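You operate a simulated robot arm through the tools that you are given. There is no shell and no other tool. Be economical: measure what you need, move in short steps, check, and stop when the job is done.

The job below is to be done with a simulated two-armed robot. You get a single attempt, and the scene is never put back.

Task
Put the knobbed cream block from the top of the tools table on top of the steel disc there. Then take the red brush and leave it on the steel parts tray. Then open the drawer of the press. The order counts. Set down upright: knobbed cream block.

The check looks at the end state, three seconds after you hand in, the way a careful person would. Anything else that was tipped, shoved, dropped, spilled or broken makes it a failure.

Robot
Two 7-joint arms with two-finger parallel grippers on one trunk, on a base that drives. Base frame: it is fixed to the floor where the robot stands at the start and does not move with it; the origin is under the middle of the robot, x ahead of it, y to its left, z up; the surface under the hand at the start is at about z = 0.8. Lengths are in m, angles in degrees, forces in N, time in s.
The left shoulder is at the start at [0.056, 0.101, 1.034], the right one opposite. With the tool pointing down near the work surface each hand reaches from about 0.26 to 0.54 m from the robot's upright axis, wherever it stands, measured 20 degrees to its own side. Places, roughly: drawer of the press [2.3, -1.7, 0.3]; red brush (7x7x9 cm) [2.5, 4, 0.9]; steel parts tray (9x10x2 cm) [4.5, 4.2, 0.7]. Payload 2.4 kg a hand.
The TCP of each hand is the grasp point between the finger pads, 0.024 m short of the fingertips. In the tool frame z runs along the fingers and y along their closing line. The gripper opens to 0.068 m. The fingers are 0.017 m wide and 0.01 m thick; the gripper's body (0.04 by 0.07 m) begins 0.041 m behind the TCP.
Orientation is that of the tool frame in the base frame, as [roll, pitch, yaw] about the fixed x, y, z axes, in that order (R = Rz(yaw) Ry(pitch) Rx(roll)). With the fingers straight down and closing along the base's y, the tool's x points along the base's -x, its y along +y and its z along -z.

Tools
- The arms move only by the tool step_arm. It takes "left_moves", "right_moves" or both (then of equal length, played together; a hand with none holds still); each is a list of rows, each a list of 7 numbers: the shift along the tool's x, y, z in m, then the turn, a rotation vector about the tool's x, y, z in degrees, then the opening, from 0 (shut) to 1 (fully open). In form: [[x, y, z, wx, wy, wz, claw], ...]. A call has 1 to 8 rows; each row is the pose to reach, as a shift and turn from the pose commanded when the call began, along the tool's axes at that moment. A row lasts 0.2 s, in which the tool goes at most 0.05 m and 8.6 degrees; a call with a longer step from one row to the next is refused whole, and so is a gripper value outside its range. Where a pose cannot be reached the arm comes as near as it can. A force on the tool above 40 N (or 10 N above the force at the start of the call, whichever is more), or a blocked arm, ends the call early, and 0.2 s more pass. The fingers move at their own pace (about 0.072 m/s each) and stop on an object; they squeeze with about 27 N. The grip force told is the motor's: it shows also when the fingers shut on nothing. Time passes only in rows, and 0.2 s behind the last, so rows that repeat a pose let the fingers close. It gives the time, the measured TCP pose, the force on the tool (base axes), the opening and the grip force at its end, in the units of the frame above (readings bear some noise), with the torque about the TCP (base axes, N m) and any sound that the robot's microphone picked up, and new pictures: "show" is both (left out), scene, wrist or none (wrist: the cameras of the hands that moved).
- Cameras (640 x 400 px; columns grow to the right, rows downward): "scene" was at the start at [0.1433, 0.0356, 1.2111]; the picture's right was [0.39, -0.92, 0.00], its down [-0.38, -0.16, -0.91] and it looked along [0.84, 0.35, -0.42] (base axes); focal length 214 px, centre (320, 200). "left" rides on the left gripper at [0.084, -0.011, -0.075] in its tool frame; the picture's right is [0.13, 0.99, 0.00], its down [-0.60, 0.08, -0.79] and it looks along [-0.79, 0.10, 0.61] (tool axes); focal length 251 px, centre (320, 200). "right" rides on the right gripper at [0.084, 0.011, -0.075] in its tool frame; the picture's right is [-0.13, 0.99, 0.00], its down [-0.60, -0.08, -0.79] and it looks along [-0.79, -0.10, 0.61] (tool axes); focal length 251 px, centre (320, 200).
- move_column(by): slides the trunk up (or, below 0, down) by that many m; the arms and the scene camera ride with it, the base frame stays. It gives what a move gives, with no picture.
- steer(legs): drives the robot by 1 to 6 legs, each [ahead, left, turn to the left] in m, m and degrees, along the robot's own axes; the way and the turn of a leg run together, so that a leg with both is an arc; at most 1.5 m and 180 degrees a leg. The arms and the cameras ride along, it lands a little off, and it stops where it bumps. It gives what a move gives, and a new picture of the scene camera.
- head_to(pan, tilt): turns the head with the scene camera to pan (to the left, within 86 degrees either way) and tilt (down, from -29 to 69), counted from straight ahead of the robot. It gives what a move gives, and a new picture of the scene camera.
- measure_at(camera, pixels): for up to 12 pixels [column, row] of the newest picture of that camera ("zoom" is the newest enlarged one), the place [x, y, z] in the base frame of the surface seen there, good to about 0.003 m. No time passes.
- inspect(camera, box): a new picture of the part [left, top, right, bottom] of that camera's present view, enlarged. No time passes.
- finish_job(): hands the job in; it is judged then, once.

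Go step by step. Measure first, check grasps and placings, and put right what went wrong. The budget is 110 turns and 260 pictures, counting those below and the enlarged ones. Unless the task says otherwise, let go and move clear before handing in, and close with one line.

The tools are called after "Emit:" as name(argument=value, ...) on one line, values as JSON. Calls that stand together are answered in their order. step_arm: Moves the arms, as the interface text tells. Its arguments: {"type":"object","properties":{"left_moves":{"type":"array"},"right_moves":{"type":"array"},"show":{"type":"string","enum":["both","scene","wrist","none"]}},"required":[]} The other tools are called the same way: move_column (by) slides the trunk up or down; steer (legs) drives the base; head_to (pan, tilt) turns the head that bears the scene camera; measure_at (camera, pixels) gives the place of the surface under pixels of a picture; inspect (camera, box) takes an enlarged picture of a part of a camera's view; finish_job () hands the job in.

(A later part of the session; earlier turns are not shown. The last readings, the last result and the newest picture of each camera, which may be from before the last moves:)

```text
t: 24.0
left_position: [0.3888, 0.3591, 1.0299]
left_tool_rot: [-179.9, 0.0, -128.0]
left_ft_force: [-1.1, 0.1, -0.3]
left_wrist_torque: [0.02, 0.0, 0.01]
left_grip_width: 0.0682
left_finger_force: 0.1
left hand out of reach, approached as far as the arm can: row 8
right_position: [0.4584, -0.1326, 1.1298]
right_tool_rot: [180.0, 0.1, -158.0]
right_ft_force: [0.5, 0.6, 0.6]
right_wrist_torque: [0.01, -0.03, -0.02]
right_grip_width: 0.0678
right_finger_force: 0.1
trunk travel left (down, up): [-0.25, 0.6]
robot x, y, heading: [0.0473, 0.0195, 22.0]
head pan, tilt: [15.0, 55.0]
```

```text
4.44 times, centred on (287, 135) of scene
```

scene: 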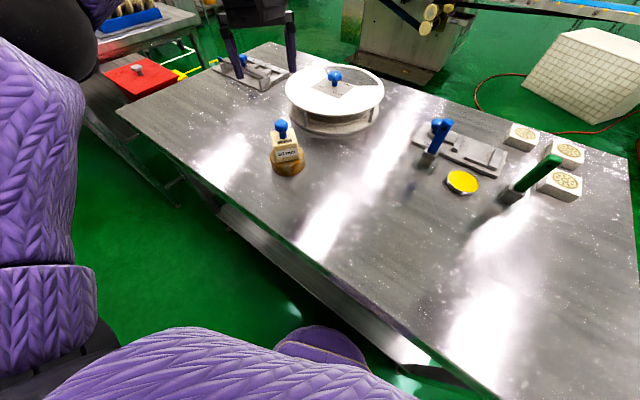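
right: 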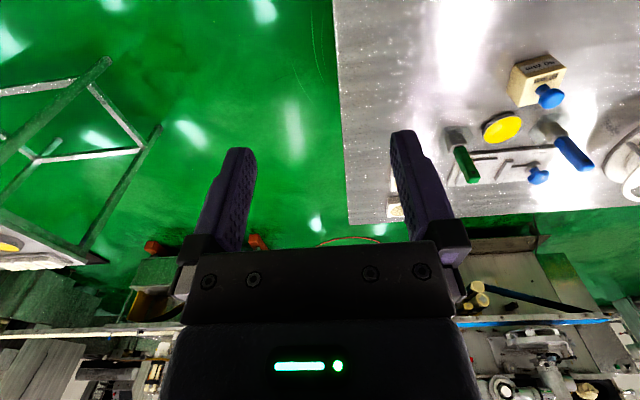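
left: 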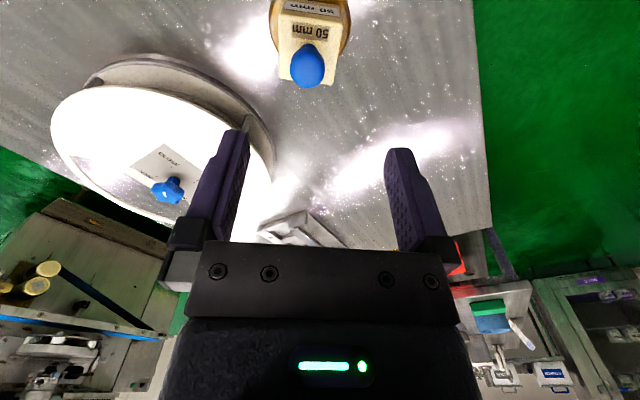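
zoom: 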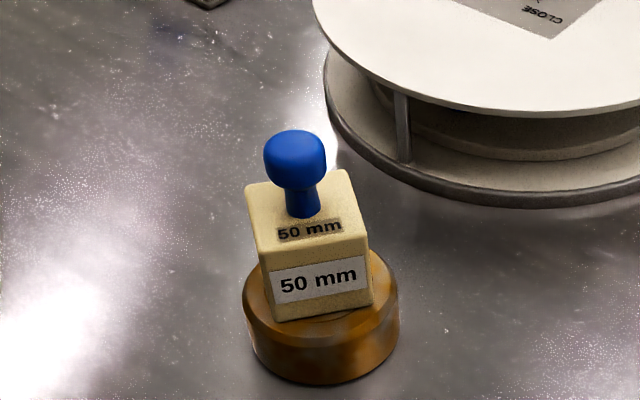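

The block stands upright and centred on the disc. Next I back away from the table and look toward the brush.

Emit:
steer(legs=[[-0.35, 0, 0], [0, 0, 36]])

Emit:
head_to(pan=0, tilt=15)

Emit:
head_to(pan=60, tilt=20)

```text
t: 28.0
left_position: [-0.2014, 0.3636, 1.0273]
left_tool_rot: [-179.9, 0.0, -92.1]
left_ft_force: [1.0, 0.0, -1.0]
left_wrist_torque: [-0.03, -0.04, 0.02]
left_grip_width: 0.0679
left_finger_force: 0.0
right_position: [0.1441, 0.0083, 1.129]
right_tool_rot: [-180.0, 0.0, -122.1]
right_ft_force: [-0.3, 0.5, 0.1]
right_wrist_torque: [0.0, 0.01, 0.0]
right_grip_width: 0.0681
right_finger_force: 0.1
trunk travel left (down, up): [-0.25, 0.6]
robot x, y, heading: [-0.2772, -0.1105, 57.9]
head pan, tilt: [15.0, 55.0]
```

scene: 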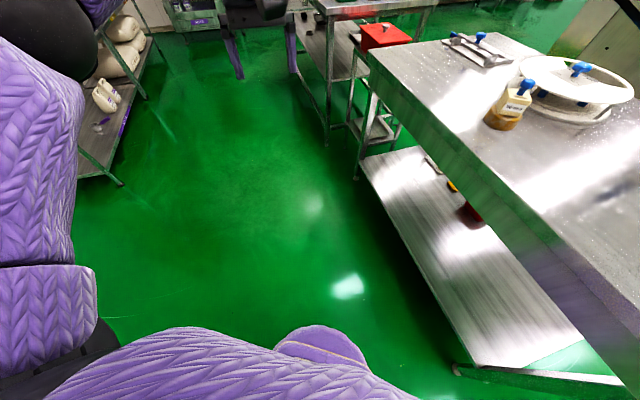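

```text
t: 29.0
left_position: [-0.2017, 0.3642, 1.0273]
left_tool_rot: [-179.9, 0.1, -92.1]
left_ft_force: [-0.1, 0.5, -0.7]
left_wrist_torque: [-0.01, -0.04, 0.01]
left_grip_width: 0.0679
left_finger_force: 0.0
right_position: [0.1441, 0.0077, 1.1291]
right_tool_rot: [-180.0, 0.1, -122.0]
right_ft_force: [0.3, -0.8, -1.2]
right_wrist_torque: [0.0, 0.0, 0.01]
right_grip_width: 0.0679
right_finger_force: 0.0
trunk travel left (down, up): [-0.25, 0.6]
robot x, y, heading: [-0.2798, -0.1109, 57.8]
head pan, tilt: [0.0, 15.0]
```

scene: 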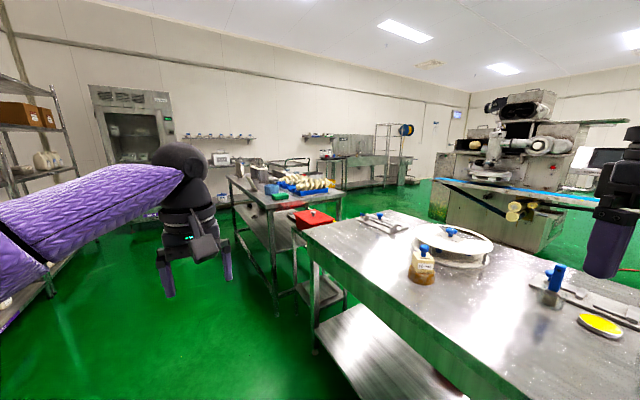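

```text
t: 30.3
left_position: [-0.2021, 0.3641, 1.0284]
left_tool_rot: [180.0, 0.0, -92.0]
left_ft_force: [0.1, -0.1, -0.1]
left_wrist_torque: [-0.01, 0.04, -0.03]
left_grip_width: 0.068
left_finger_force: 0.0
right_position: [0.1457, 0.0083, 1.1287]
right_tool_rot: [-180.0, 0.0, -122.0]
right_ft_force: [-0.8, -0.5, 0.5]
right_wrist_torque: [-0.02, -0.01, 0.0]
right_grip_width: 0.0679
right_finger_force: 0.1
trunk travel left (down, up): [-0.25, 0.6]
robot x, y, heading: [-0.2779, -0.1122, 58.2]
head pan, tilt: [60.0, 20.0]
```

scene: 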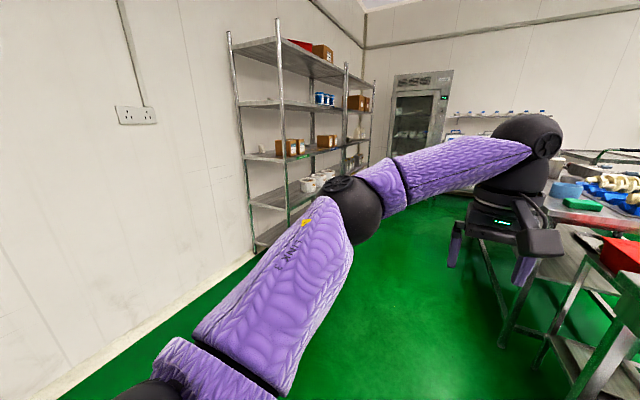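

The brush should lie nearly straight ahead. I aim the head there and map the tables by measuring.

Emit:
head_to(pan=0, tilt=20)

Emit:
inspect(camera="scene", box=[200, 60, 440, 210])

Emit:
measure_at(camera="scene", pixels=[[230, 155], [340, 170], [275, 195], [275, 290], [310, 190], [350, 300], [340, 140], [380, 150], [400, 170], [430, 185], [385, 200], [310, 205]])

```text
t: 31.6
left_position: [-0.2013, 0.3632, 1.0286]
left_tool_rot: [-179.9, 0.0, -92.0]
left_ft_force: [-0.3, -0.6, 0.0]
left_wrist_torque: [0.01, 0.03, -0.01]
left_grip_width: 0.0679
left_finger_force: 0.1
right_position: [0.1438, 0.0087, 1.1297]
right_tool_rot: [-180.0, -0.1, -122.0]
right_ft_force: [0.0, 0.1, 0.3]
right_wrist_torque: [0.02, 0.0, 0.03]
right_grip_width: 0.0677
right_finger_force: 0.1
trunk travel left (down, up): [-0.25, 0.6]
robot x, y, heading: [-0.2816, -0.1164, 57.7]
head pan, tilt: [0.0, 20.0]
```

scene: 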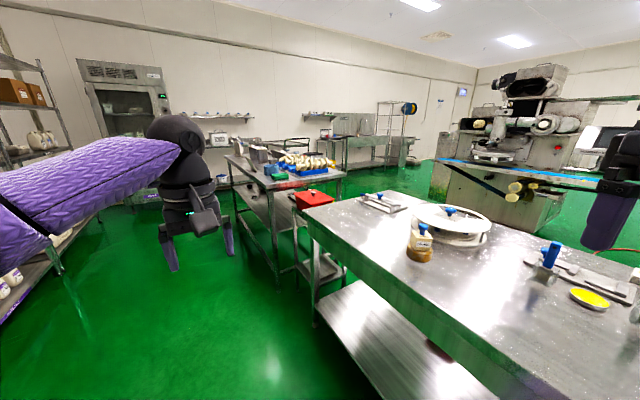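

```text
2.67 times, centred on (320, 135) of scene
```

zoom: 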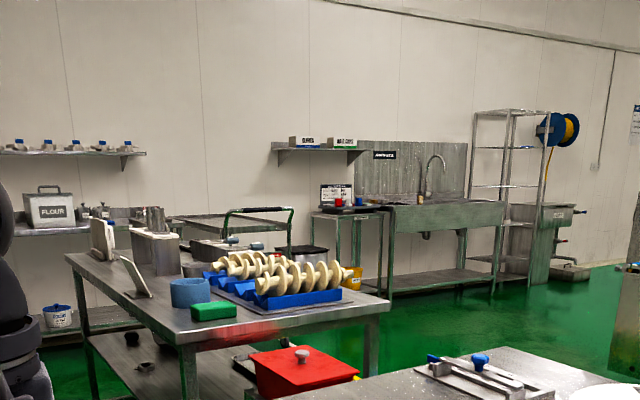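

```text
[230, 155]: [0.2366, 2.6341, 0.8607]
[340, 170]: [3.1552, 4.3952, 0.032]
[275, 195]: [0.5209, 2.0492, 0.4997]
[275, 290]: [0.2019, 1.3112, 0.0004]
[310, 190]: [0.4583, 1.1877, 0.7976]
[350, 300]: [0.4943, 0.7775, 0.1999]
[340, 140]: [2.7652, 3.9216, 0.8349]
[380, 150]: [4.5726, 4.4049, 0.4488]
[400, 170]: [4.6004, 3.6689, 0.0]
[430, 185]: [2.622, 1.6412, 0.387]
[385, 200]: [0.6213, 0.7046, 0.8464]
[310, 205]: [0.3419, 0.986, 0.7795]
```

The small cart table left of the sink (zoom 345,205) seems to carry the red brush. I measure the route's obstacles: shelf, second table, and the area behind it.

Emit:
measure_at(camera="zoom", pixels=[[339, 203], [345, 212], [360, 215], [70, 270], [185, 350], [380, 305], [230, 215], [290, 215], [170, 215], [50, 225], [555, 275], [300, 280]])

Emit:
measure_at(camera="scene", pixels=[[60, 270], [100, 210], [0, 325], [130, 205], [235, 195], [150, 230], [345, 225], [320, 320], [420, 160], [400, 190], [440, 190], [200, 380]])

Emit:
inspect(camera="scene", box=[300, 120, 360, 160])

```text
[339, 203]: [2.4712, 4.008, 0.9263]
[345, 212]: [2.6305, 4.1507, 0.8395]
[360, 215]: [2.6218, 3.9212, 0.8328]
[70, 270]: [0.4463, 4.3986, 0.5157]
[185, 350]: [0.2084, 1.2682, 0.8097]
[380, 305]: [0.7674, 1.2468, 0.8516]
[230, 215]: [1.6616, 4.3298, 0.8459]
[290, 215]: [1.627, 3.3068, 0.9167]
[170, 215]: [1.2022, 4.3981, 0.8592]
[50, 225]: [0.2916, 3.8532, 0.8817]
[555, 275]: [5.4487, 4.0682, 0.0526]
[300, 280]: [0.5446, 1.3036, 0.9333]
```

```text
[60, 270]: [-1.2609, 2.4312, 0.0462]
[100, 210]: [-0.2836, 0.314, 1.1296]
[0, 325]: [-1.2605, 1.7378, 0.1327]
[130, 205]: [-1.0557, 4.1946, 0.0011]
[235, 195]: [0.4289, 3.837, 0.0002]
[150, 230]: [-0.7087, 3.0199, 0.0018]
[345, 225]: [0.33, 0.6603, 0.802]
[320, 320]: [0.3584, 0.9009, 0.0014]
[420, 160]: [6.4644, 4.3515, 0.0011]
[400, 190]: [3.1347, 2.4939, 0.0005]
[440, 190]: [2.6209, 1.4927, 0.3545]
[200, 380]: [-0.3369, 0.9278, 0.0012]
```

```text
10.00 times, centred on (330, 140) of scene
```

zoom: 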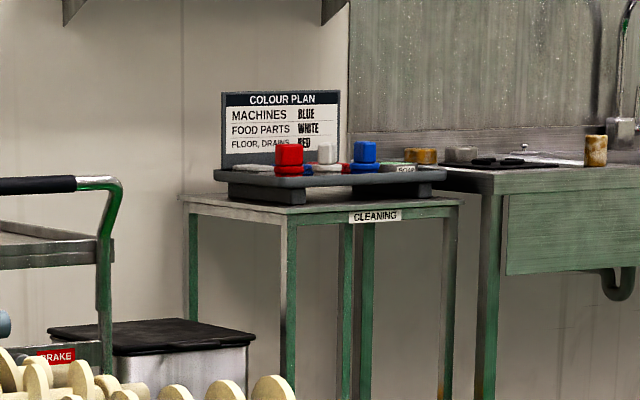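

The cleaning table carries red, white and blue brushes; the red one is near (2.47, 4.0). I drive up the left corridor (x ≈ -0.48), around behind the second table.

Emit:
steer(legs=[[0, 0, 32], [1.0, 0.2, 0], [1.5, 0, 0], [0.6, 0, 0], [0, 0, -90]])

Emit:
head_to(pan=0, tilt=25)

```text
t: 52.3
left_position: [0.0621, 3.1588, 1.0282]
left_tool_rot: [-179.9, 0.0, -152.8]
left_ft_force: [0.0, 0.4, 0.2]
left_wrist_torque: [-0.02, 0.0, 0.02]
left_grip_width: 0.0681
left_finger_force: 0.1
right_position: [-0.0798, 2.683, 1.1296]
right_tool_rot: [-180.0, 0.0, 177.2]
right_ft_force: [0.7, -0.3, 0.4]
right_wrist_torque: [-0.05, -0.02, 0.01]
right_grip_width: 0.068
right_finger_force: 0.0
trunk travel left (down, up): [-0.25, 0.6]
robot x, y, heading: [-0.395, 2.9919, -2.9]
head pan, tilt: [0.0, 20.0]
```

scene: 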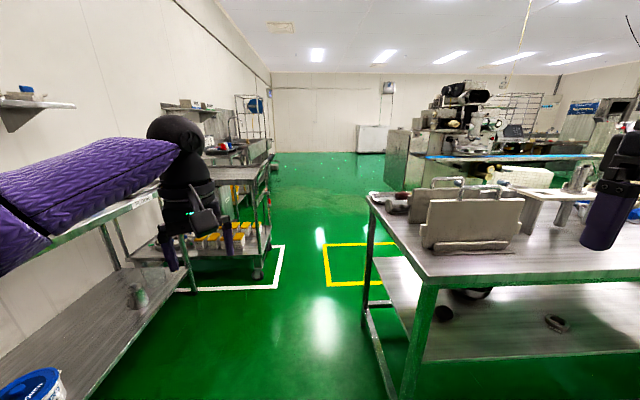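

```text
t: 53.0
left_position: [0.0633, 3.1585, 1.0275]
left_tool_rot: [-179.9, 0.0, -152.7]
left_ft_force: [0.3, -0.2, -0.9]
left_wrist_torque: [-0.02, -0.01, -0.02]
left_grip_width: 0.0681
left_finger_force: 0.1
right_position: [-0.0802, 2.684, 1.1309]
right_tool_rot: [-180.0, 0.0, 177.1]
right_ft_force: [0.0, 0.4, 0.0]
right_wrist_torque: [-0.02, -0.01, 0.03]
right_grip_width: 0.068
right_finger_force: 0.1
trunk travel left (down, up): [-0.25, 0.6]
robot x, y, heading: [-0.3927, 2.9912, -2.7]
head pan, tilt: [0.0, 25.0]
```

scene: 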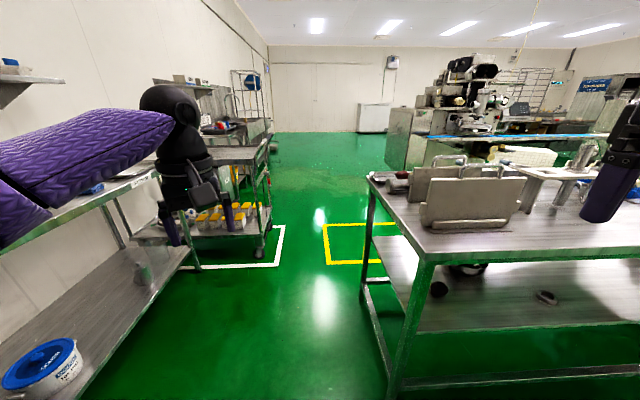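

I'm behind the second table now. I measure the clearances left and right.

Emit:
measure_at(camera="scene", pixels=[[100, 195], [70, 395], [195, 268], [262, 255], [268, 155], [370, 190], [425, 255], [280, 265], [365, 305], [150, 180], [220, 160], [320, 350]])

```text
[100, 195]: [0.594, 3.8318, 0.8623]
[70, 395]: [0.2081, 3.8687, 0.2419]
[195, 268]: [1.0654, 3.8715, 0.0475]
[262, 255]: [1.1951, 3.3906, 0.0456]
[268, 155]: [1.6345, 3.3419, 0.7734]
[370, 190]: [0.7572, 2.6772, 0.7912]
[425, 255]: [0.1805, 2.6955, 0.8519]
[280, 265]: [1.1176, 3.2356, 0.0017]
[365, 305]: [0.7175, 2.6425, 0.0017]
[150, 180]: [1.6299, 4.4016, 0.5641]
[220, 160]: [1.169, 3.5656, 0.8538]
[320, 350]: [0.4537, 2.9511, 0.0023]
```

Gap between table corner (0.76, 2.68) and cart corner (1.12, 3.34) is about 0.75 m. I raise the trunk so that the arms clear everything, then thread the middle of the gap.

Emit:
move_column(by=0.25)

Emit:
steer(legs=[[0.704, 0.345, 0], [0, 0, -23.5]])

```text
t: 55.5
left_position: [0.0327, 3.1611, 1.3244]
left_tool_rot: [-176.6, 5.6, -152.6]
left_ft_force: [-0.1, -0.4, 0.3]
left_wrist_torque: [-0.01, 0.0, 0.0]
left_grip_width: 0.0683
left_finger_force: 0.1
right_position: [-0.0796, 2.6834, 1.3795]
right_tool_rot: [179.9, 0.0, 177.2]
right_ft_force: [0.2, 0.4, -0.1]
right_wrist_torque: [0.01, 0.04, 0.0]
right_grip_width: 0.0678
right_finger_force: 0.1
trunk travel left (down, up): [-0.5, 0.35]
robot x, y, heading: [-0.3863, 2.9949, -2.8]
head pan, tilt: [0.0, 25.0]
```

```text
t: 61.0
left_position: [0.784, 3.3015, 1.3242]
left_tool_rot: [-176.6, 5.5, -175.3]
left_ft_force: [0.3, -0.8, -0.1]
left_wrist_torque: [0.02, -0.01, 0.02]
left_grip_width: 0.068
left_finger_force: 0.0
right_position: [0.4956, 2.9053, 1.3811]
right_tool_rot: [179.9, 0.0, 154.4]
right_ft_force: [0.1, -0.5, -0.6]
right_wrist_torque: [0.0, -0.01, -0.01]
right_grip_width: 0.0681
right_finger_force: 0.0
trunk travel left (down, up): [-0.5, 0.35]
robot x, y, heading: [0.3303, 3.3126, -25.2]
head pan, tilt: [0.0, 25.0]
```

scene: 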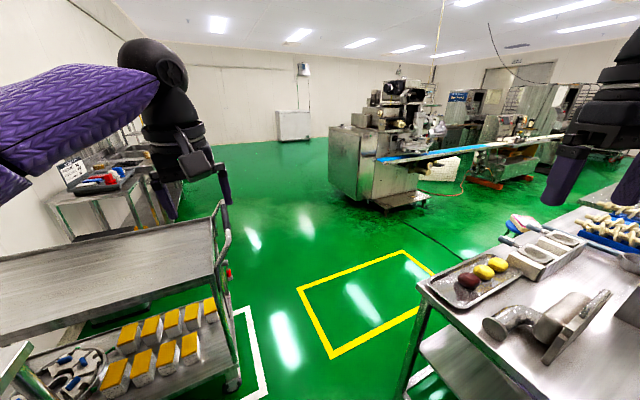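

The way through the gap is clear (between the cart's wheel at (232,385) and table corner at (425,290)). I drive through, then turn toward the cleaning table.

Emit:
measure_at(camera="scene", pixels=[[20, 350], [200, 290], [425, 290], [234, 385], [100, 180], [60, 205], [300, 285]])

Emit:
steer(legs=[[1.41, -0.02, 0], [0, 0, 60]])

```text
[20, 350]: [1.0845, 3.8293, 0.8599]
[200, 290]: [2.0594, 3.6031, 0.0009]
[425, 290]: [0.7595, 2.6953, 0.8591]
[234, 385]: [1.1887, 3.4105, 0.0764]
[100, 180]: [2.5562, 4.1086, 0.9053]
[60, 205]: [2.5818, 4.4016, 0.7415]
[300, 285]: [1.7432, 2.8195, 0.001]
```

```text
t: 70.7
left_position: [1.8374, 3.0817, 1.3246]
left_tool_rot: [-176.6, 5.6, -114.7]
left_ft_force: [0.1, 0.0, -0.2]
left_wrist_torque: [-0.01, 0.02, 0.0]
left_grip_width: 0.0679
left_finger_force: 0.0
right_position: [2.0418, 2.6376, 1.3802]
right_tool_rot: [-180.0, 0.1, -144.9]
right_ft_force: [0.3, -0.4, -0.5]
right_wrist_torque: [-0.03, 0.01, 0.01]
right_grip_width: 0.0678
right_finger_force: 0.1
trunk travel left (down, up): [-0.5, 0.35]
robot x, y, heading: [1.6057, 2.6906, 35.2]
head pan, tilt: [0.0, 25.0]
```

scene: 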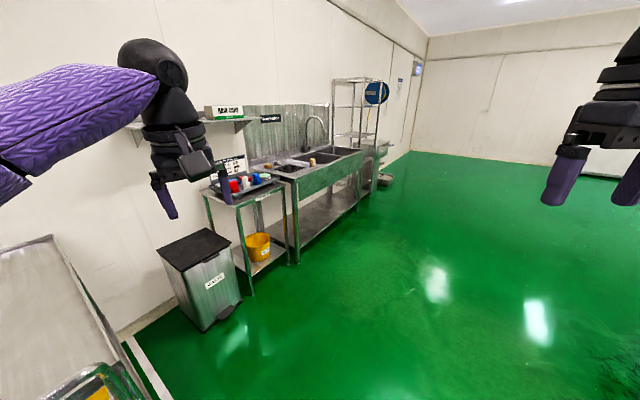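

Emit:
inspect(camera="scene", box=[195, 140, 315, 220])

Emit:
inspect(camera="scene", box=[310, 70, 400, 200])

Emit:
measure_at(camera="scene", pixels=[[234, 185], [220, 195], [245, 200], [285, 185], [180, 270], [240, 280], [242, 300], [260, 205], [300, 180], [372, 185], [356, 155], [110, 340]])

```text
5.00 times, centred on (255, 180) of scene
```

zoom: 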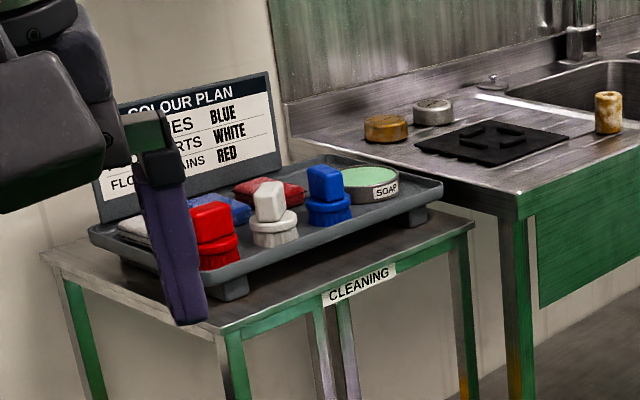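

```text
3.08 times, centred on (355, 135) of scene
```

zoom: 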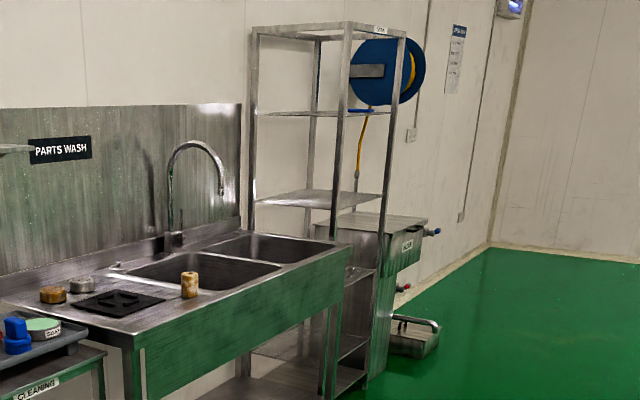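

```text
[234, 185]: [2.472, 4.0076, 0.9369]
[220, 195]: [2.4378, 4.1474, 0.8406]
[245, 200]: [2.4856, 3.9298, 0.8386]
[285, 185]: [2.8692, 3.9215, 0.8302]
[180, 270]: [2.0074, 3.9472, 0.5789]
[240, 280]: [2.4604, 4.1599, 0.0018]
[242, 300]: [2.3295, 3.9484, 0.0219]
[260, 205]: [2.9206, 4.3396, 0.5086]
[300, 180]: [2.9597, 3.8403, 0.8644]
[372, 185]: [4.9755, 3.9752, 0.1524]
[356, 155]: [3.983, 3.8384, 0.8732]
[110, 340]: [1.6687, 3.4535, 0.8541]
```

The red brush is at about (2.475, 4.02), top 0.937, on a tray-board with a rim. I drive in front of the table, facing it, and also look toward the steel parts tray.

Emit:
steer(legs=[[0, 0, 54.8], [0.35, -1.03, 0]])

Emit:
head_to(pan=-62, tilt=25)

Emit:
inspect(camera="scene", box=[200, 60, 440, 260])

```text
t: 78.7
left_position: [2.4494, 3.4517, 1.3234]
left_tool_rot: [-176.6, 5.7, -60.2]
left_ft_force: [0.8, -0.9, 0.1]
left_wrist_torque: [-0.02, -0.05, 0.01]
left_grip_width: 0.0679
left_finger_force: 0.1
right_position: [2.9295, 3.3602, 1.3794]
right_tool_rot: [-180.0, 0.0, -90.4]
right_ft_force: [-0.1, -0.1, 0.2]
right_wrist_torque: [0.0, 0.06, -0.01]
right_grip_width: 0.068
right_finger_force: 0.1
trunk travel left (down, up): [-0.5, 0.35]
robot x, y, heading: [2.6309, 3.0371, 89.8]
head pan, tilt: [0.0, 25.0]
```

scene: 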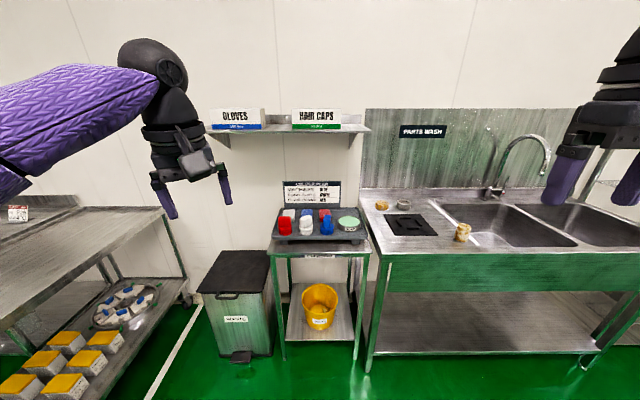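

```text
t: 80.0
left_position: [2.4485, 3.4519, 1.3249]
left_tool_rot: [-176.6, 5.6, -60.2]
left_ft_force: [-0.4, 0.4, 0.4]
left_wrist_torque: [-0.02, 0.03, 0.02]
left_grip_width: 0.0678
left_finger_force: 0.0
right_position: [2.9303, 3.3602, 1.3797]
right_tool_rot: [-180.0, 0.0, -90.4]
right_ft_force: [0.3, 0.1, -0.5]
right_wrist_torque: [-0.01, -0.04, 0.01]
right_grip_width: 0.068
right_finger_force: 0.0
trunk travel left (down, up): [-0.5, 0.35]
robot x, y, heading: [2.6325, 3.0353, 89.8]
head pan, tilt: [-62.0, 25.0]
```

scene: 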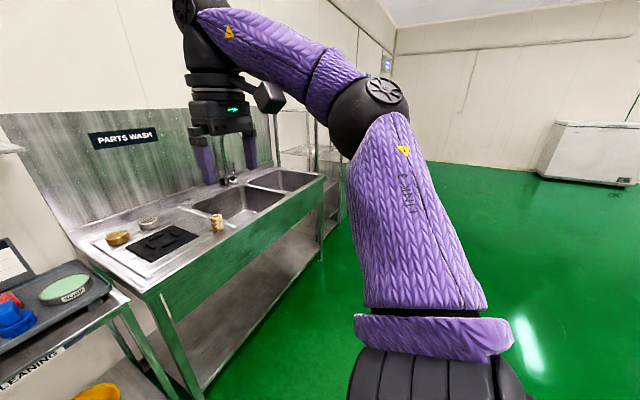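

```text
2.00 times, centred on (320, 160) of scene
```

zoom: 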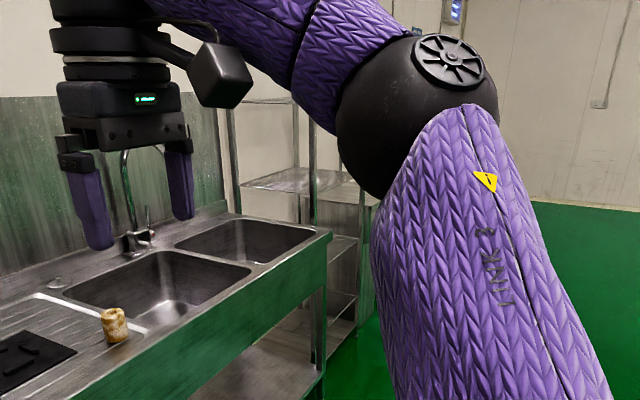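

The parts rack is hidden by the arm. I drive along to in front of it to see the tray before planning the grasp.

Emit:
steer(legs=[[0, -1.4, 0], [0, -0.4, 0]])

Emit:
head_to(pan=0, tilt=30)

```text
t: 89.1
left_position: [4.2381, 3.4548, 1.3241]
left_tool_rot: [-176.6, 5.5, -59.2]
left_ft_force: [0.4, -0.4, -0.5]
left_wrist_torque: [0.0, 0.02, -0.01]
left_grip_width: 0.0682
left_finger_force: 0.0
right_position: [4.722, 3.3715, 1.379]
right_tool_rot: [-180.0, 0.0, -89.4]
right_ft_force: [0.4, 0.7, -0.1]
right_wrist_torque: [0.0, 0.03, -0.01]
right_grip_width: 0.0679
right_finger_force: 0.0
trunk travel left (down, up): [-0.5, 0.35]
robot x, y, heading: [4.4275, 3.039, 90.6]
head pan, tilt: [-62.0, 25.0]
```

scene: 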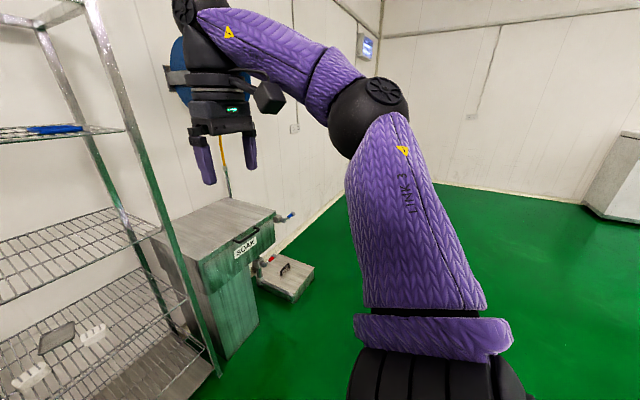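

```text
t: 90.4
left_position: [4.2368, 3.455, 1.3243]
left_tool_rot: [-176.6, 5.6, -59.3]
left_ft_force: [0.0, -0.1, 0.1]
left_wrist_torque: [0.01, -0.02, -0.02]
left_grip_width: 0.068
left_finger_force: 0.0
right_position: [4.7198, 3.3716, 1.3797]
right_tool_rot: [180.0, -0.1, -89.5]
right_ft_force: [0.1, 0.5, -0.4]
right_wrist_torque: [-0.02, 0.01, 0.04]
right_grip_width: 0.0678
right_finger_force: 0.2
trunk travel left (down, up): [-0.5, 0.35]
robot x, y, heading: [4.4289, 3.0434, 90.5]
head pan, tilt: [0.0, 30.0]
```

scene: 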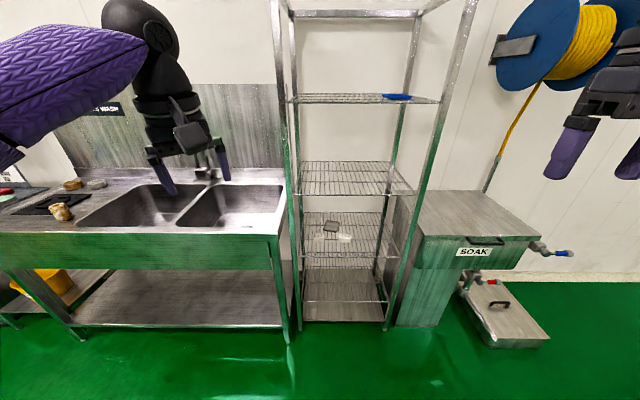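

Emit:
inspect(camera="scene", box=[280, 80, 440, 330])

Emit:
measure_at(camera="scene", pixels=[[330, 227], [343, 237], [300, 258], [385, 258], [312, 213], [382, 215], [300, 195], [408, 195], [295, 103], [435, 103], [300, 315], [382, 315]])

```text
1.60 times, centred on (360, 205) of scene
```

zoom: 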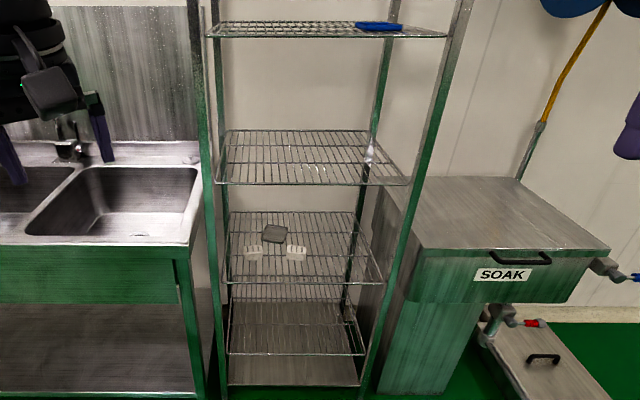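

```text
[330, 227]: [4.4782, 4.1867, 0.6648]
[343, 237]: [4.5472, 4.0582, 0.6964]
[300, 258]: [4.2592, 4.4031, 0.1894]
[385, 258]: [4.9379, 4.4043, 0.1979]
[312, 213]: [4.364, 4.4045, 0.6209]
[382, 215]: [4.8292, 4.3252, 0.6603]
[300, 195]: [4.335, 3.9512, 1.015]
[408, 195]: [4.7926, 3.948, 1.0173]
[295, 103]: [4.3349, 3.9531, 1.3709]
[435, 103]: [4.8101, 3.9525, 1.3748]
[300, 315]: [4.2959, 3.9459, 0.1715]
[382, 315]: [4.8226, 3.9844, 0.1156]
```

The tray is on the rack shelf (z ≈ 0.66) at (330,227), 24 cm behind its front edge with another shelf about 0.35 m above, and two white pieces in front. I zoom in for detail.

Emit:
inspect(camera="scene", box=[295, 205, 385, 265])

```text
6.67 times, centred on (340, 235) of scene
```

zoom: 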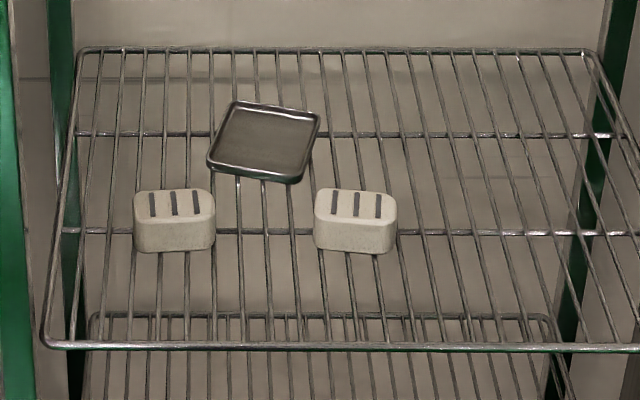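

Emit:
measure_at(camera="zoom", pixels=[[265, 140], [237, 105], [318, 115], [300, 180], [210, 165], [175, 205], [210, 215], [320, 205], [392, 205], [200, 346], [560, 346], [355, 235]])

```text
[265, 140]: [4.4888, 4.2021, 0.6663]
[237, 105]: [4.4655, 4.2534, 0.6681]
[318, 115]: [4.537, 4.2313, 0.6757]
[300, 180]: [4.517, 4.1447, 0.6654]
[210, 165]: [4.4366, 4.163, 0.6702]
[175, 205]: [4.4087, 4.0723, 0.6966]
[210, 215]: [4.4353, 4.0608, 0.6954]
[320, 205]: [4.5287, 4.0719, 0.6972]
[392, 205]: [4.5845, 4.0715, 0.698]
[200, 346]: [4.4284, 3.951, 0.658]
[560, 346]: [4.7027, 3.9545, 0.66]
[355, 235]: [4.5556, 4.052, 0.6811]
```

Plan: the tray (centre (4.489, 4.20), z 0.666) must be reached between two shelves, so I need nearly horizontal fingers with the wrist camera on top. I test here in free space whether the left hand can roll over that way.

Emit:
step_arm(left_moves=[[0, 0, 0.02, 0, 0, -8.5, 1], [0, 0, 0.04, 0, 0, -17, 1], [0, 0, 0.06, 0, 0, -25.5, 1], [0, 0, 0.08, 0, 0, -34, 1], [0, 0, 0.1, 0, 0, -42.5, 1], [0, 0, 0.12, 0, 0, -51, 1], [0, 0, 0.14, 0, 0, -59.5, 1], [0, 0, 0.15, 0, 0, -68, 1]], show="none")

Emit:
step_arm(left_moves=[[0, 0, 0, 0, 0, -8.5, 1], [0, 0, 0, 0, 0, -17, 1], [0, 0, 0, 0, 0, -25.5, 1], [0, 0, 0, 0, 0, -34, 1], [0, 0, 0, 0, 0, -42.5, 1], [0, 0, 0, 0, 0, -51, 1], [0, 0, 0, 0, 0, -59.5, 1], [0, 0, 0, 0, 0, -68, 1]], show="none")

```text
t: 92.2
left_position: [4.2365, 3.4712, 1.174]
left_tool_rot: [-173.5, -1.1, 8.6]
left_ft_force: [0.1, 0.8, -0.2]
left_wrist_torque: [0.05, 0.0, 0.04]
left_grip_width: 0.0679
left_finger_force: 0.3
right_position: [4.7207, 3.3705, 1.3795]
right_tool_rot: [180.0, -0.1, -89.5]
right_ft_force: [-0.1, 0.0, 0.9]
right_wrist_torque: [0.0, -0.02, 0.03]
right_grip_width: 0.0679
right_finger_force: 0.0
trunk travel left (down, up): [-0.5, 0.35]
robot x, y, heading: [4.4287, 3.0391, 90.6]
head pan, tilt: [0.0, 30.0]
```

```text
t: 94.0
left_position: [4.1491, 3.4769, 1.1751]
left_tool_rot: [-179.2, -6.5, 76.1]
left_ft_force: [-0.2, 0.6, -0.3]
left_wrist_torque: [0.0, 0.03, -0.03]
left_grip_width: 0.068
left_finger_force: 0.1
left hand out of reach, approached as far as the arm can: row 6, 7, 8
right_position: [4.7189, 3.3706, 1.38]
right_tool_rot: [180.0, 0.0, -89.6]
right_ft_force: [0.1, 0.4, -0.6]
right_wrist_torque: [-0.02, 0.03, -0.02]
right_grip_width: 0.0682
right_finger_force: 0.1
trunk travel left (down, up): [-0.5, 0.35]
robot x, y, heading: [4.4336, 3.0447, 90.5]
head pan, tilt: [0.0, 30.0]
```

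It nearly gets to yaw 90°. Now I try pitching the fingers up to forward (+y turn).

Emit:
step_arm(left_moves=[[0, 0, 0, 0, 8.5, 0, 1], [0, 0, 0, 0, 17, 0, 1], [0, 0, 0, 0, 25.5, 0, 1], [0, 0, 0, 0, 34, 0, 1], [0, 0, 0, 0, 42.5, 0, 1], [0, 0, 0, 0, 51, 0, 1], [0, 0, 0, 0, 59.5, 0, 1], [0, 0, 0, 0, 66, 0, 1]], show="both")

```text
t: 95.8
left_position: [4.1522, 3.4782, 1.1775]
left_tool_rot: [-175.1, -72.5, 72.2]
left_ft_force: [-0.1, 0.7, 0.6]
left_wrist_torque: [-0.01, 0.0, -0.01]
left_grip_width: 0.0681
left_finger_force: 0.1
right_position: [4.7196, 3.3705, 1.3808]
right_tool_rot: [-180.0, 0.0, -89.5]
right_ft_force: [-0.1, 0.0, -0.4]
right_wrist_torque: [-0.03, 0.02, -0.02]
right_grip_width: 0.0681
right_finger_force: 0.1
trunk travel left (down, up): [-0.5, 0.35]
robot x, y, heading: [4.4283, 3.0404, 90.8]
head pan, tilt: [0.0, 30.0]
```

scene: 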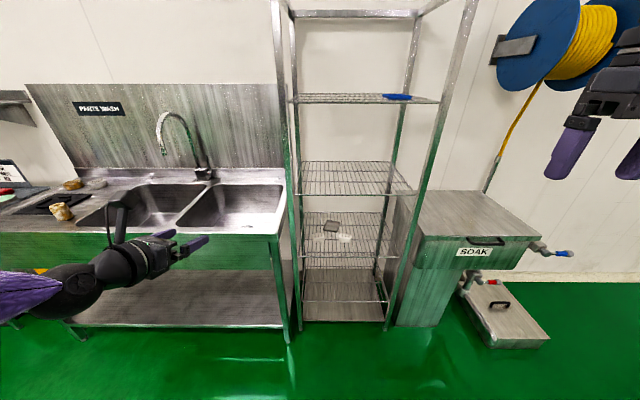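
left: 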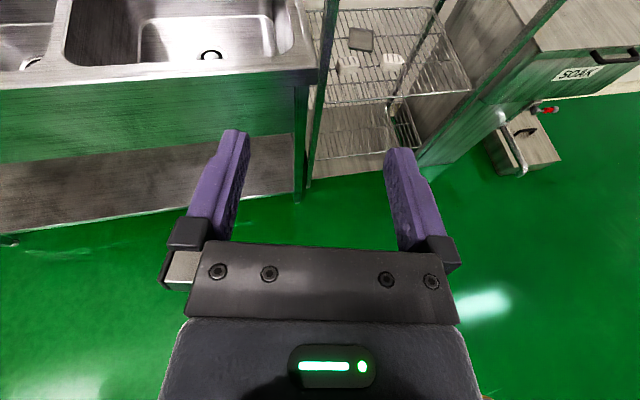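

The flip works: fingers forward, 17° down, camera on top, slim hand. I straighten it toward the robot's heading and bring it more to the middle.

Emit:
step_arm(left_moves=[[0, 0.025, 0, 4.3, 0, -1.3, 1], [0, 0.05, 0, 8.6, 0, -2.6, 1], [0, 0.075, 0, 12.9, 0, -4, 1], [0, 0.1, 0, 17.2, 0, -5.3, 1]], show="wrist")

```text
t: 96.8
left_position: [4.1866, 3.4318, 1.1499]
left_tool_rot: [-175.8, -73.2, 89.6]
left_ft_force: [0.4, -1.1, -0.6]
left_wrist_torque: [0.04, 0.0, -0.02]
left_grip_width: 0.0681
left_finger_force: 0.0
left hand out of reach, approached as far as the arm can: row 3, 4
right_position: [4.7197, 3.3712, 1.3803]
right_tool_rot: [180.0, 0.0, -89.5]
right_ft_force: [0.7, 0.0, 0.0]
right_wrist_torque: [-0.01, 0.03, -0.03]
right_grip_width: 0.068
right_finger_force: 0.1
trunk travel left (down, up): [-0.5, 0.35]
robot x, y, heading: [4.4303, 3.0457, 90.3]
head pan, tilt: [0.0, 30.0]
```

left: 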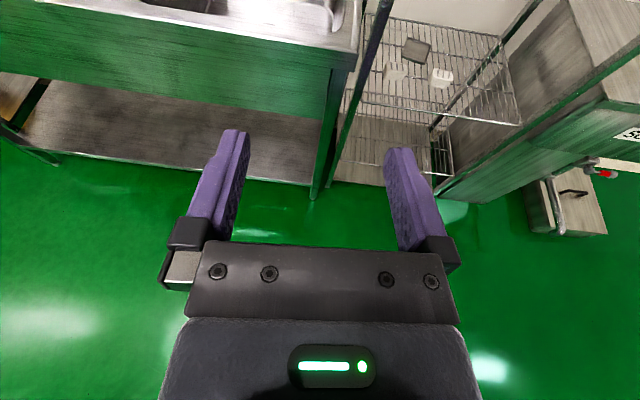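

Straight now, at 0.39 m ahead. I test how far forward this pose reaches.

Emit:
step_arm(left_moves=[[0.013, 0, 0.043, 0, 0, 0, 1], [0.026, 0, 0.086, 0, 0, 0, 1], [0.039, 0, 0.129, 0, 0, 0, 1], [0.052, 0, 0.172, 0, 0, 0, 1], [0.065, 0, 0.215, 0, 0, 0, 1]], show="none")

```text
t: 98.0
left_position: [4.1355, 3.6028, 1.1586]
left_tool_rot: [-175.3, -73.0, 89.7]
left_ft_force: [-0.4, 0.7, -0.5]
left_wrist_torque: [0.01, 0.01, -0.01]
left_grip_width: 0.0683
left_finger_force: 0.1
left hand out of reach, approached as far as the arm can: row 1, 2, 3, 4, 5
right_position: [4.7205, 3.3712, 1.3795]
right_tool_rot: [-180.0, 0.0, -89.6]
right_ft_force: [-0.5, -0.3, -0.3]
right_wrist_torque: [-0.02, 0.05, -0.01]
right_grip_width: 0.0682
right_finger_force: 0.1
trunk travel left (down, up): [-0.5, 0.35]
robot x, y, heading: [4.4274, 3.0392, 90.9]
head pan, tilt: [0.0, 30.0]
```

It reaches 0.56 m ahead at 0.29 m left. I check whether the base can stand at about (4.78, 3.64): measure the soak tank and rack fronts.

Emit:
inspect(camera="scene", box=[260, 160, 600, 380])

Emit:
measure_at(camera="scene", pixels=[[425, 240], [400, 320], [436, 322], [510, 260], [490, 345], [548, 338], [460, 280], [289, 340], [290, 230], [540, 250], [500, 300], [470, 310]])

```text
1.82 times, centred on (430, 270) of scene
```

zoom: 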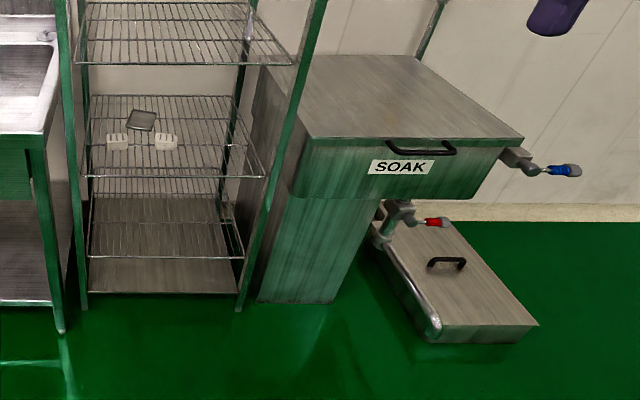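

```text
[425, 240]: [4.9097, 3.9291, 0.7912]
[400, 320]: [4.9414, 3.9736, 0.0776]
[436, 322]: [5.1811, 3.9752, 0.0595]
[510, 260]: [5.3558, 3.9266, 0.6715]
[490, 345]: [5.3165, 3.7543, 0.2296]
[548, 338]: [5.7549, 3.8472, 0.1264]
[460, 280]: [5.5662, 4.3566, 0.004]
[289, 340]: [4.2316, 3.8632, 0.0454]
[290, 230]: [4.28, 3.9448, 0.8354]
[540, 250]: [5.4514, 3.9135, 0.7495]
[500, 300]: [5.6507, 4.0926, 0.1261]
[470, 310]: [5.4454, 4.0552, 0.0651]
```

All fronts are near y ≈ 3.93, so standing at y ≈ 3.6 works. I test a little more forward reach.

Emit:
step_arm(left_moves=[[0.009, 0, 0.029, 0, 0, 0, 1], [0.018, 0, 0.057, 0, 0, 0, 1], [0.027, 0, 0.086, 0, 0, 0, 1], [0.027, 0, 0.086, 0, 0, 0, 1]], show="scene")

```text
t: 99.0
left_position: [4.1213, 3.6193, 1.1855]
left_tool_rot: [-175.0, -72.9, 89.7]
left_ft_force: [-0.6, -0.3, 0.1]
left_wrist_torque: [-0.02, 0.03, -0.02]
left_grip_width: 0.0681
left_finger_force: 0.0
left hand out of reach, approached as far as the arm can: row 1, 2, 3, 4
right_position: [4.7197, 3.3709, 1.3793]
right_tool_rot: [180.0, 0.1, -89.5]
right_ft_force: [0.0, -0.5, 0.1]
right_wrist_torque: [0.0, 0.02, -0.01]
right_grip_width: 0.0681
right_finger_force: 0.1
trunk travel left (down, up): [-0.5, 0.35]
robot x, y, heading: [4.4272, 3.0431, 90.4]
head pan, tilt: [0.0, 30.0]
```

scene: 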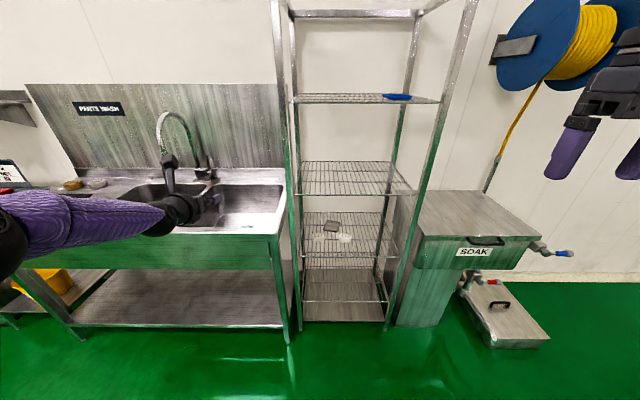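

Limit is about 0.575 m. I look down at my own base to learn its front extent.

Emit:
head_to(pan=0, tilt=69)

Emit:
measure_at(camera="scene", pixels=[[320, 200], [320, 230], [320, 260], [320, 290], [320, 320], [320, 350], [320, 380], [220, 340], [420, 340], [200, 380], [440, 380]])

```text
t: 100.0
left_position: [4.1213, 3.6204, 1.1858]
left_tool_rot: [-175.0, -73.0, 89.7]
left_ft_force: [-0.3, -0.1, 0.2]
left_wrist_torque: [0.0, -0.05, -0.06]
left_grip_width: 0.0681
left_finger_force: 0.0
right_position: [4.7197, 3.3708, 1.38]
right_tool_rot: [180.0, 0.0, -89.5]
right_ft_force: [0.2, 0.6, -0.1]
right_wrist_torque: [-0.01, 0.02, 0.02]
right_grip_width: 0.0679
right_finger_force: 0.0
trunk travel left (down, up): [-0.5, 0.35]
robot x, y, heading: [4.4272, 3.0384, 90.7]
head pan, tilt: [0.0, 68.8]
```

scene: 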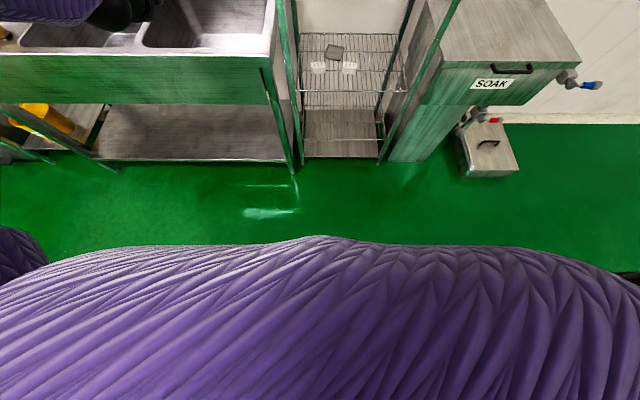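

```text
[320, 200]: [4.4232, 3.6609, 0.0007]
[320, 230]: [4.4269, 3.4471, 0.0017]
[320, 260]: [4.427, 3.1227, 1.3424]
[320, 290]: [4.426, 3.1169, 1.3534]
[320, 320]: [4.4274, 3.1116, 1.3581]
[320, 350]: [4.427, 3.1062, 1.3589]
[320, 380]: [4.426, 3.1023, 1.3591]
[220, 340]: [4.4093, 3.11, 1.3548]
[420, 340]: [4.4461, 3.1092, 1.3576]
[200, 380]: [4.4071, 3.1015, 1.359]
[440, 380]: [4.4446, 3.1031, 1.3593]
```

The base's front is within ~0.33 m of its centre. I draw the left hand in, raise the right one, lower the trunk to brush height, and drive back to the cleaning table.

Emit:
step_arm(left_moves=[[-0.01, 0.01, -0.04, 0, 0, 0, 1], [-0.02, 0.02, -0.08, 0, 0, 0, 1], [-0.035, 0.03, -0.12, 0, 0, 0, 1]], right_moves=[[0, 0, -0.03, 0, 0, 0, 1], [0, 0, -0.06, 0, 0, 0, 1], [0, 0, -0.09, 0, 0, 0, 1]], show="none")

Emit:
move_column(by=-0.2)

Emit:
steer(legs=[[0, 1.2, 0], [0, 0.47, -0.6]])

Emit:
head_to(pan=10, tilt=35)

```text
t: 100.8
left_position: [4.1471, 3.4921, 1.1839]
left_tool_rot: [-175.1, -73.1, 89.7]
left_ft_force: [0.3, -0.1, -0.3]
left_wrist_torque: [0.01, 0.03, 0.0]
left_grip_width: 0.0681
left_finger_force: 0.0
left hand out of reach, approached as far as the arm can: row 1, 2, 3
right_position: [4.6978, 3.3525, 1.4229]
right_tool_rot: [-180.0, 0.1, -89.4]
right_ft_force: [-0.3, 0.3, 0.3]
right_wrist_torque: [-0.02, 0.02, -0.01]
right_grip_width: 0.068
right_finger_force: 0.0
right hand out of reach, approached as far as the arm can: row 1, 2, 3
trunk travel left (down, up): [-0.5, 0.35]
robot x, y, heading: [4.4274, 3.0422, 90.7]
head pan, tilt: [0.0, 68.8]
```

```text
t: 103.0
left_position: [4.1478, 3.4925, 0.9839]
left_tool_rot: [-174.8, -72.9, 89.6]
left_ft_force: [0.1, 0.3, -0.1]
left_wrist_torque: [-0.02, 0.03, 0.02]
left_grip_width: 0.0678
left_finger_force: 0.1
right_position: [4.6982, 3.3638, 1.2164]
right_tool_rot: [180.0, -1.4, -89.6]
right_ft_force: [-0.6, 0.6, 0.4]
right_wrist_torque: [0.02, -0.01, 0.02]
right_grip_width: 0.068
right_finger_force: 0.1
trunk travel left (down, up): [-0.3, 0.55]
robot x, y, heading: [4.4321, 3.0418, 90.6]
head pan, tilt: [0.0, 68.8]
```

```text
t: 111.5
left_position: [2.4843, 3.497, 0.984]
left_tool_rot: [-174.8, -72.8, 88.4]
left_ft_force: [0.6, -0.2, -0.8]
left_wrist_torque: [-0.04, 0.01, -0.04]
left_grip_width: 0.0679
left_finger_force: 0.0
right_position: [3.0333, 3.3565, 1.2164]
right_tool_rot: [-180.0, -1.4, -90.7]
right_ft_force: [0.4, -0.1, 0.3]
right_wrist_torque: [0.01, 0.01, -0.02]
right_grip_width: 0.0679
right_finger_force: 0.0
trunk travel left (down, up): [-0.3, 0.55]
robot x, y, heading: [2.7574, 3.0389, 89.3]
head pan, tilt: [0.0, 68.8]
```

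scene: 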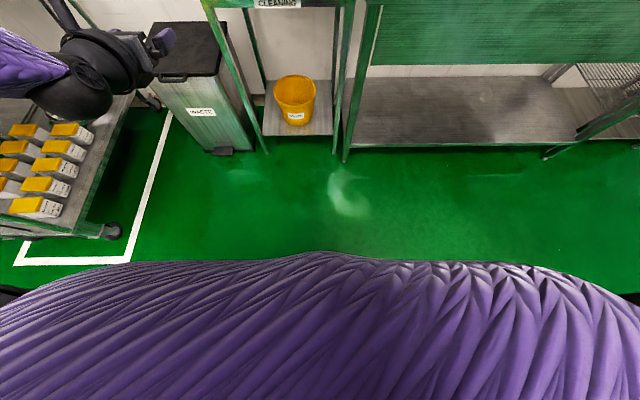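

```text
t: 112.5
left_position: [2.4856, 3.4975, 0.9845]
left_tool_rot: [-174.8, -72.8, 88.4]
left_ft_force: [0.1, 0.5, -0.2]
left_wrist_torque: [0.0, 0.03, -0.01]
left_grip_width: 0.0678
left_finger_force: 0.1
right_position: [3.0333, 3.3554, 1.2171]
right_tool_rot: [180.0, -1.4, -90.8]
right_ft_force: [0.6, -0.7, 0.8]
right_wrist_torque: [0.02, 0.0, -0.02]
right_grip_width: 0.0683
right_finger_force: 0.1
trunk travel left (down, up): [-0.3, 0.55]
robot x, y, heading: [2.7578, 3.041, 89.1]
head pan, tilt: [10.0, 35.0]
```

scene: 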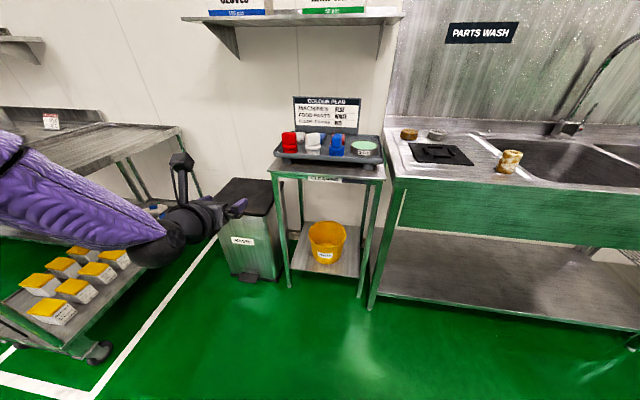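

I'm facing the cleaning table. I zoom in on the red brush (289,142) and measure it.

Emit:
inspect(camera="scene", box=[265, 95, 395, 180])

Emit:
inspect(camera="scene", box=[272, 120, 332, 160])

```text
4.71 times, centred on (330, 138) of scene
```

zoom: 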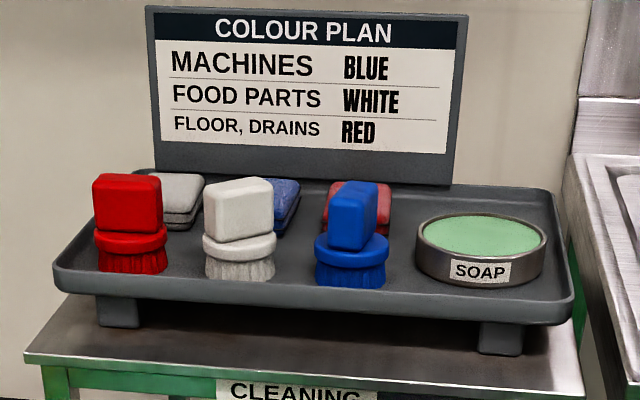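

```text
10.00 times, centred on (302, 140) of scene
```

zoom: 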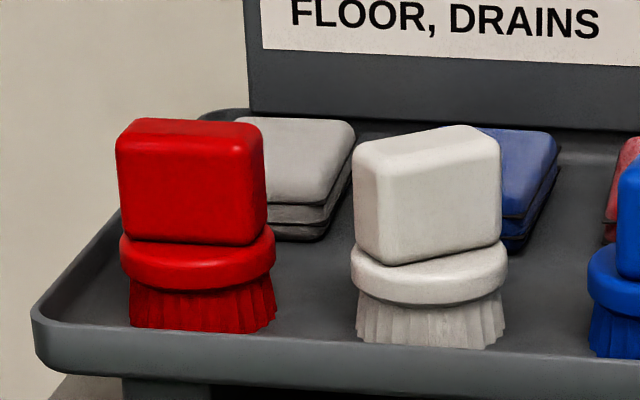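

Emit:
measure_at(camera="zoom", pixels=[[120, 180], [255, 180], [190, 125], [190, 150], [190, 225], [125, 235], [268, 270], [200, 310], [360, 200], [495, 170], [400, 130], [60, 320]])

```text
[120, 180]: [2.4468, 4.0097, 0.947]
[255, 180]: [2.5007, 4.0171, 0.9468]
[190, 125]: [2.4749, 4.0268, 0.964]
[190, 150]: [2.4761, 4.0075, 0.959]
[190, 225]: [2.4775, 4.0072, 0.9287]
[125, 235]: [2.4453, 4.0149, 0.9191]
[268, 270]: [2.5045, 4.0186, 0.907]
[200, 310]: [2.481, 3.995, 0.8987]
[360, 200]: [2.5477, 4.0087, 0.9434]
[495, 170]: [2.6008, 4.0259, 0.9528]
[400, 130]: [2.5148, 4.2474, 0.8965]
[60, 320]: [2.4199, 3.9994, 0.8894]
```

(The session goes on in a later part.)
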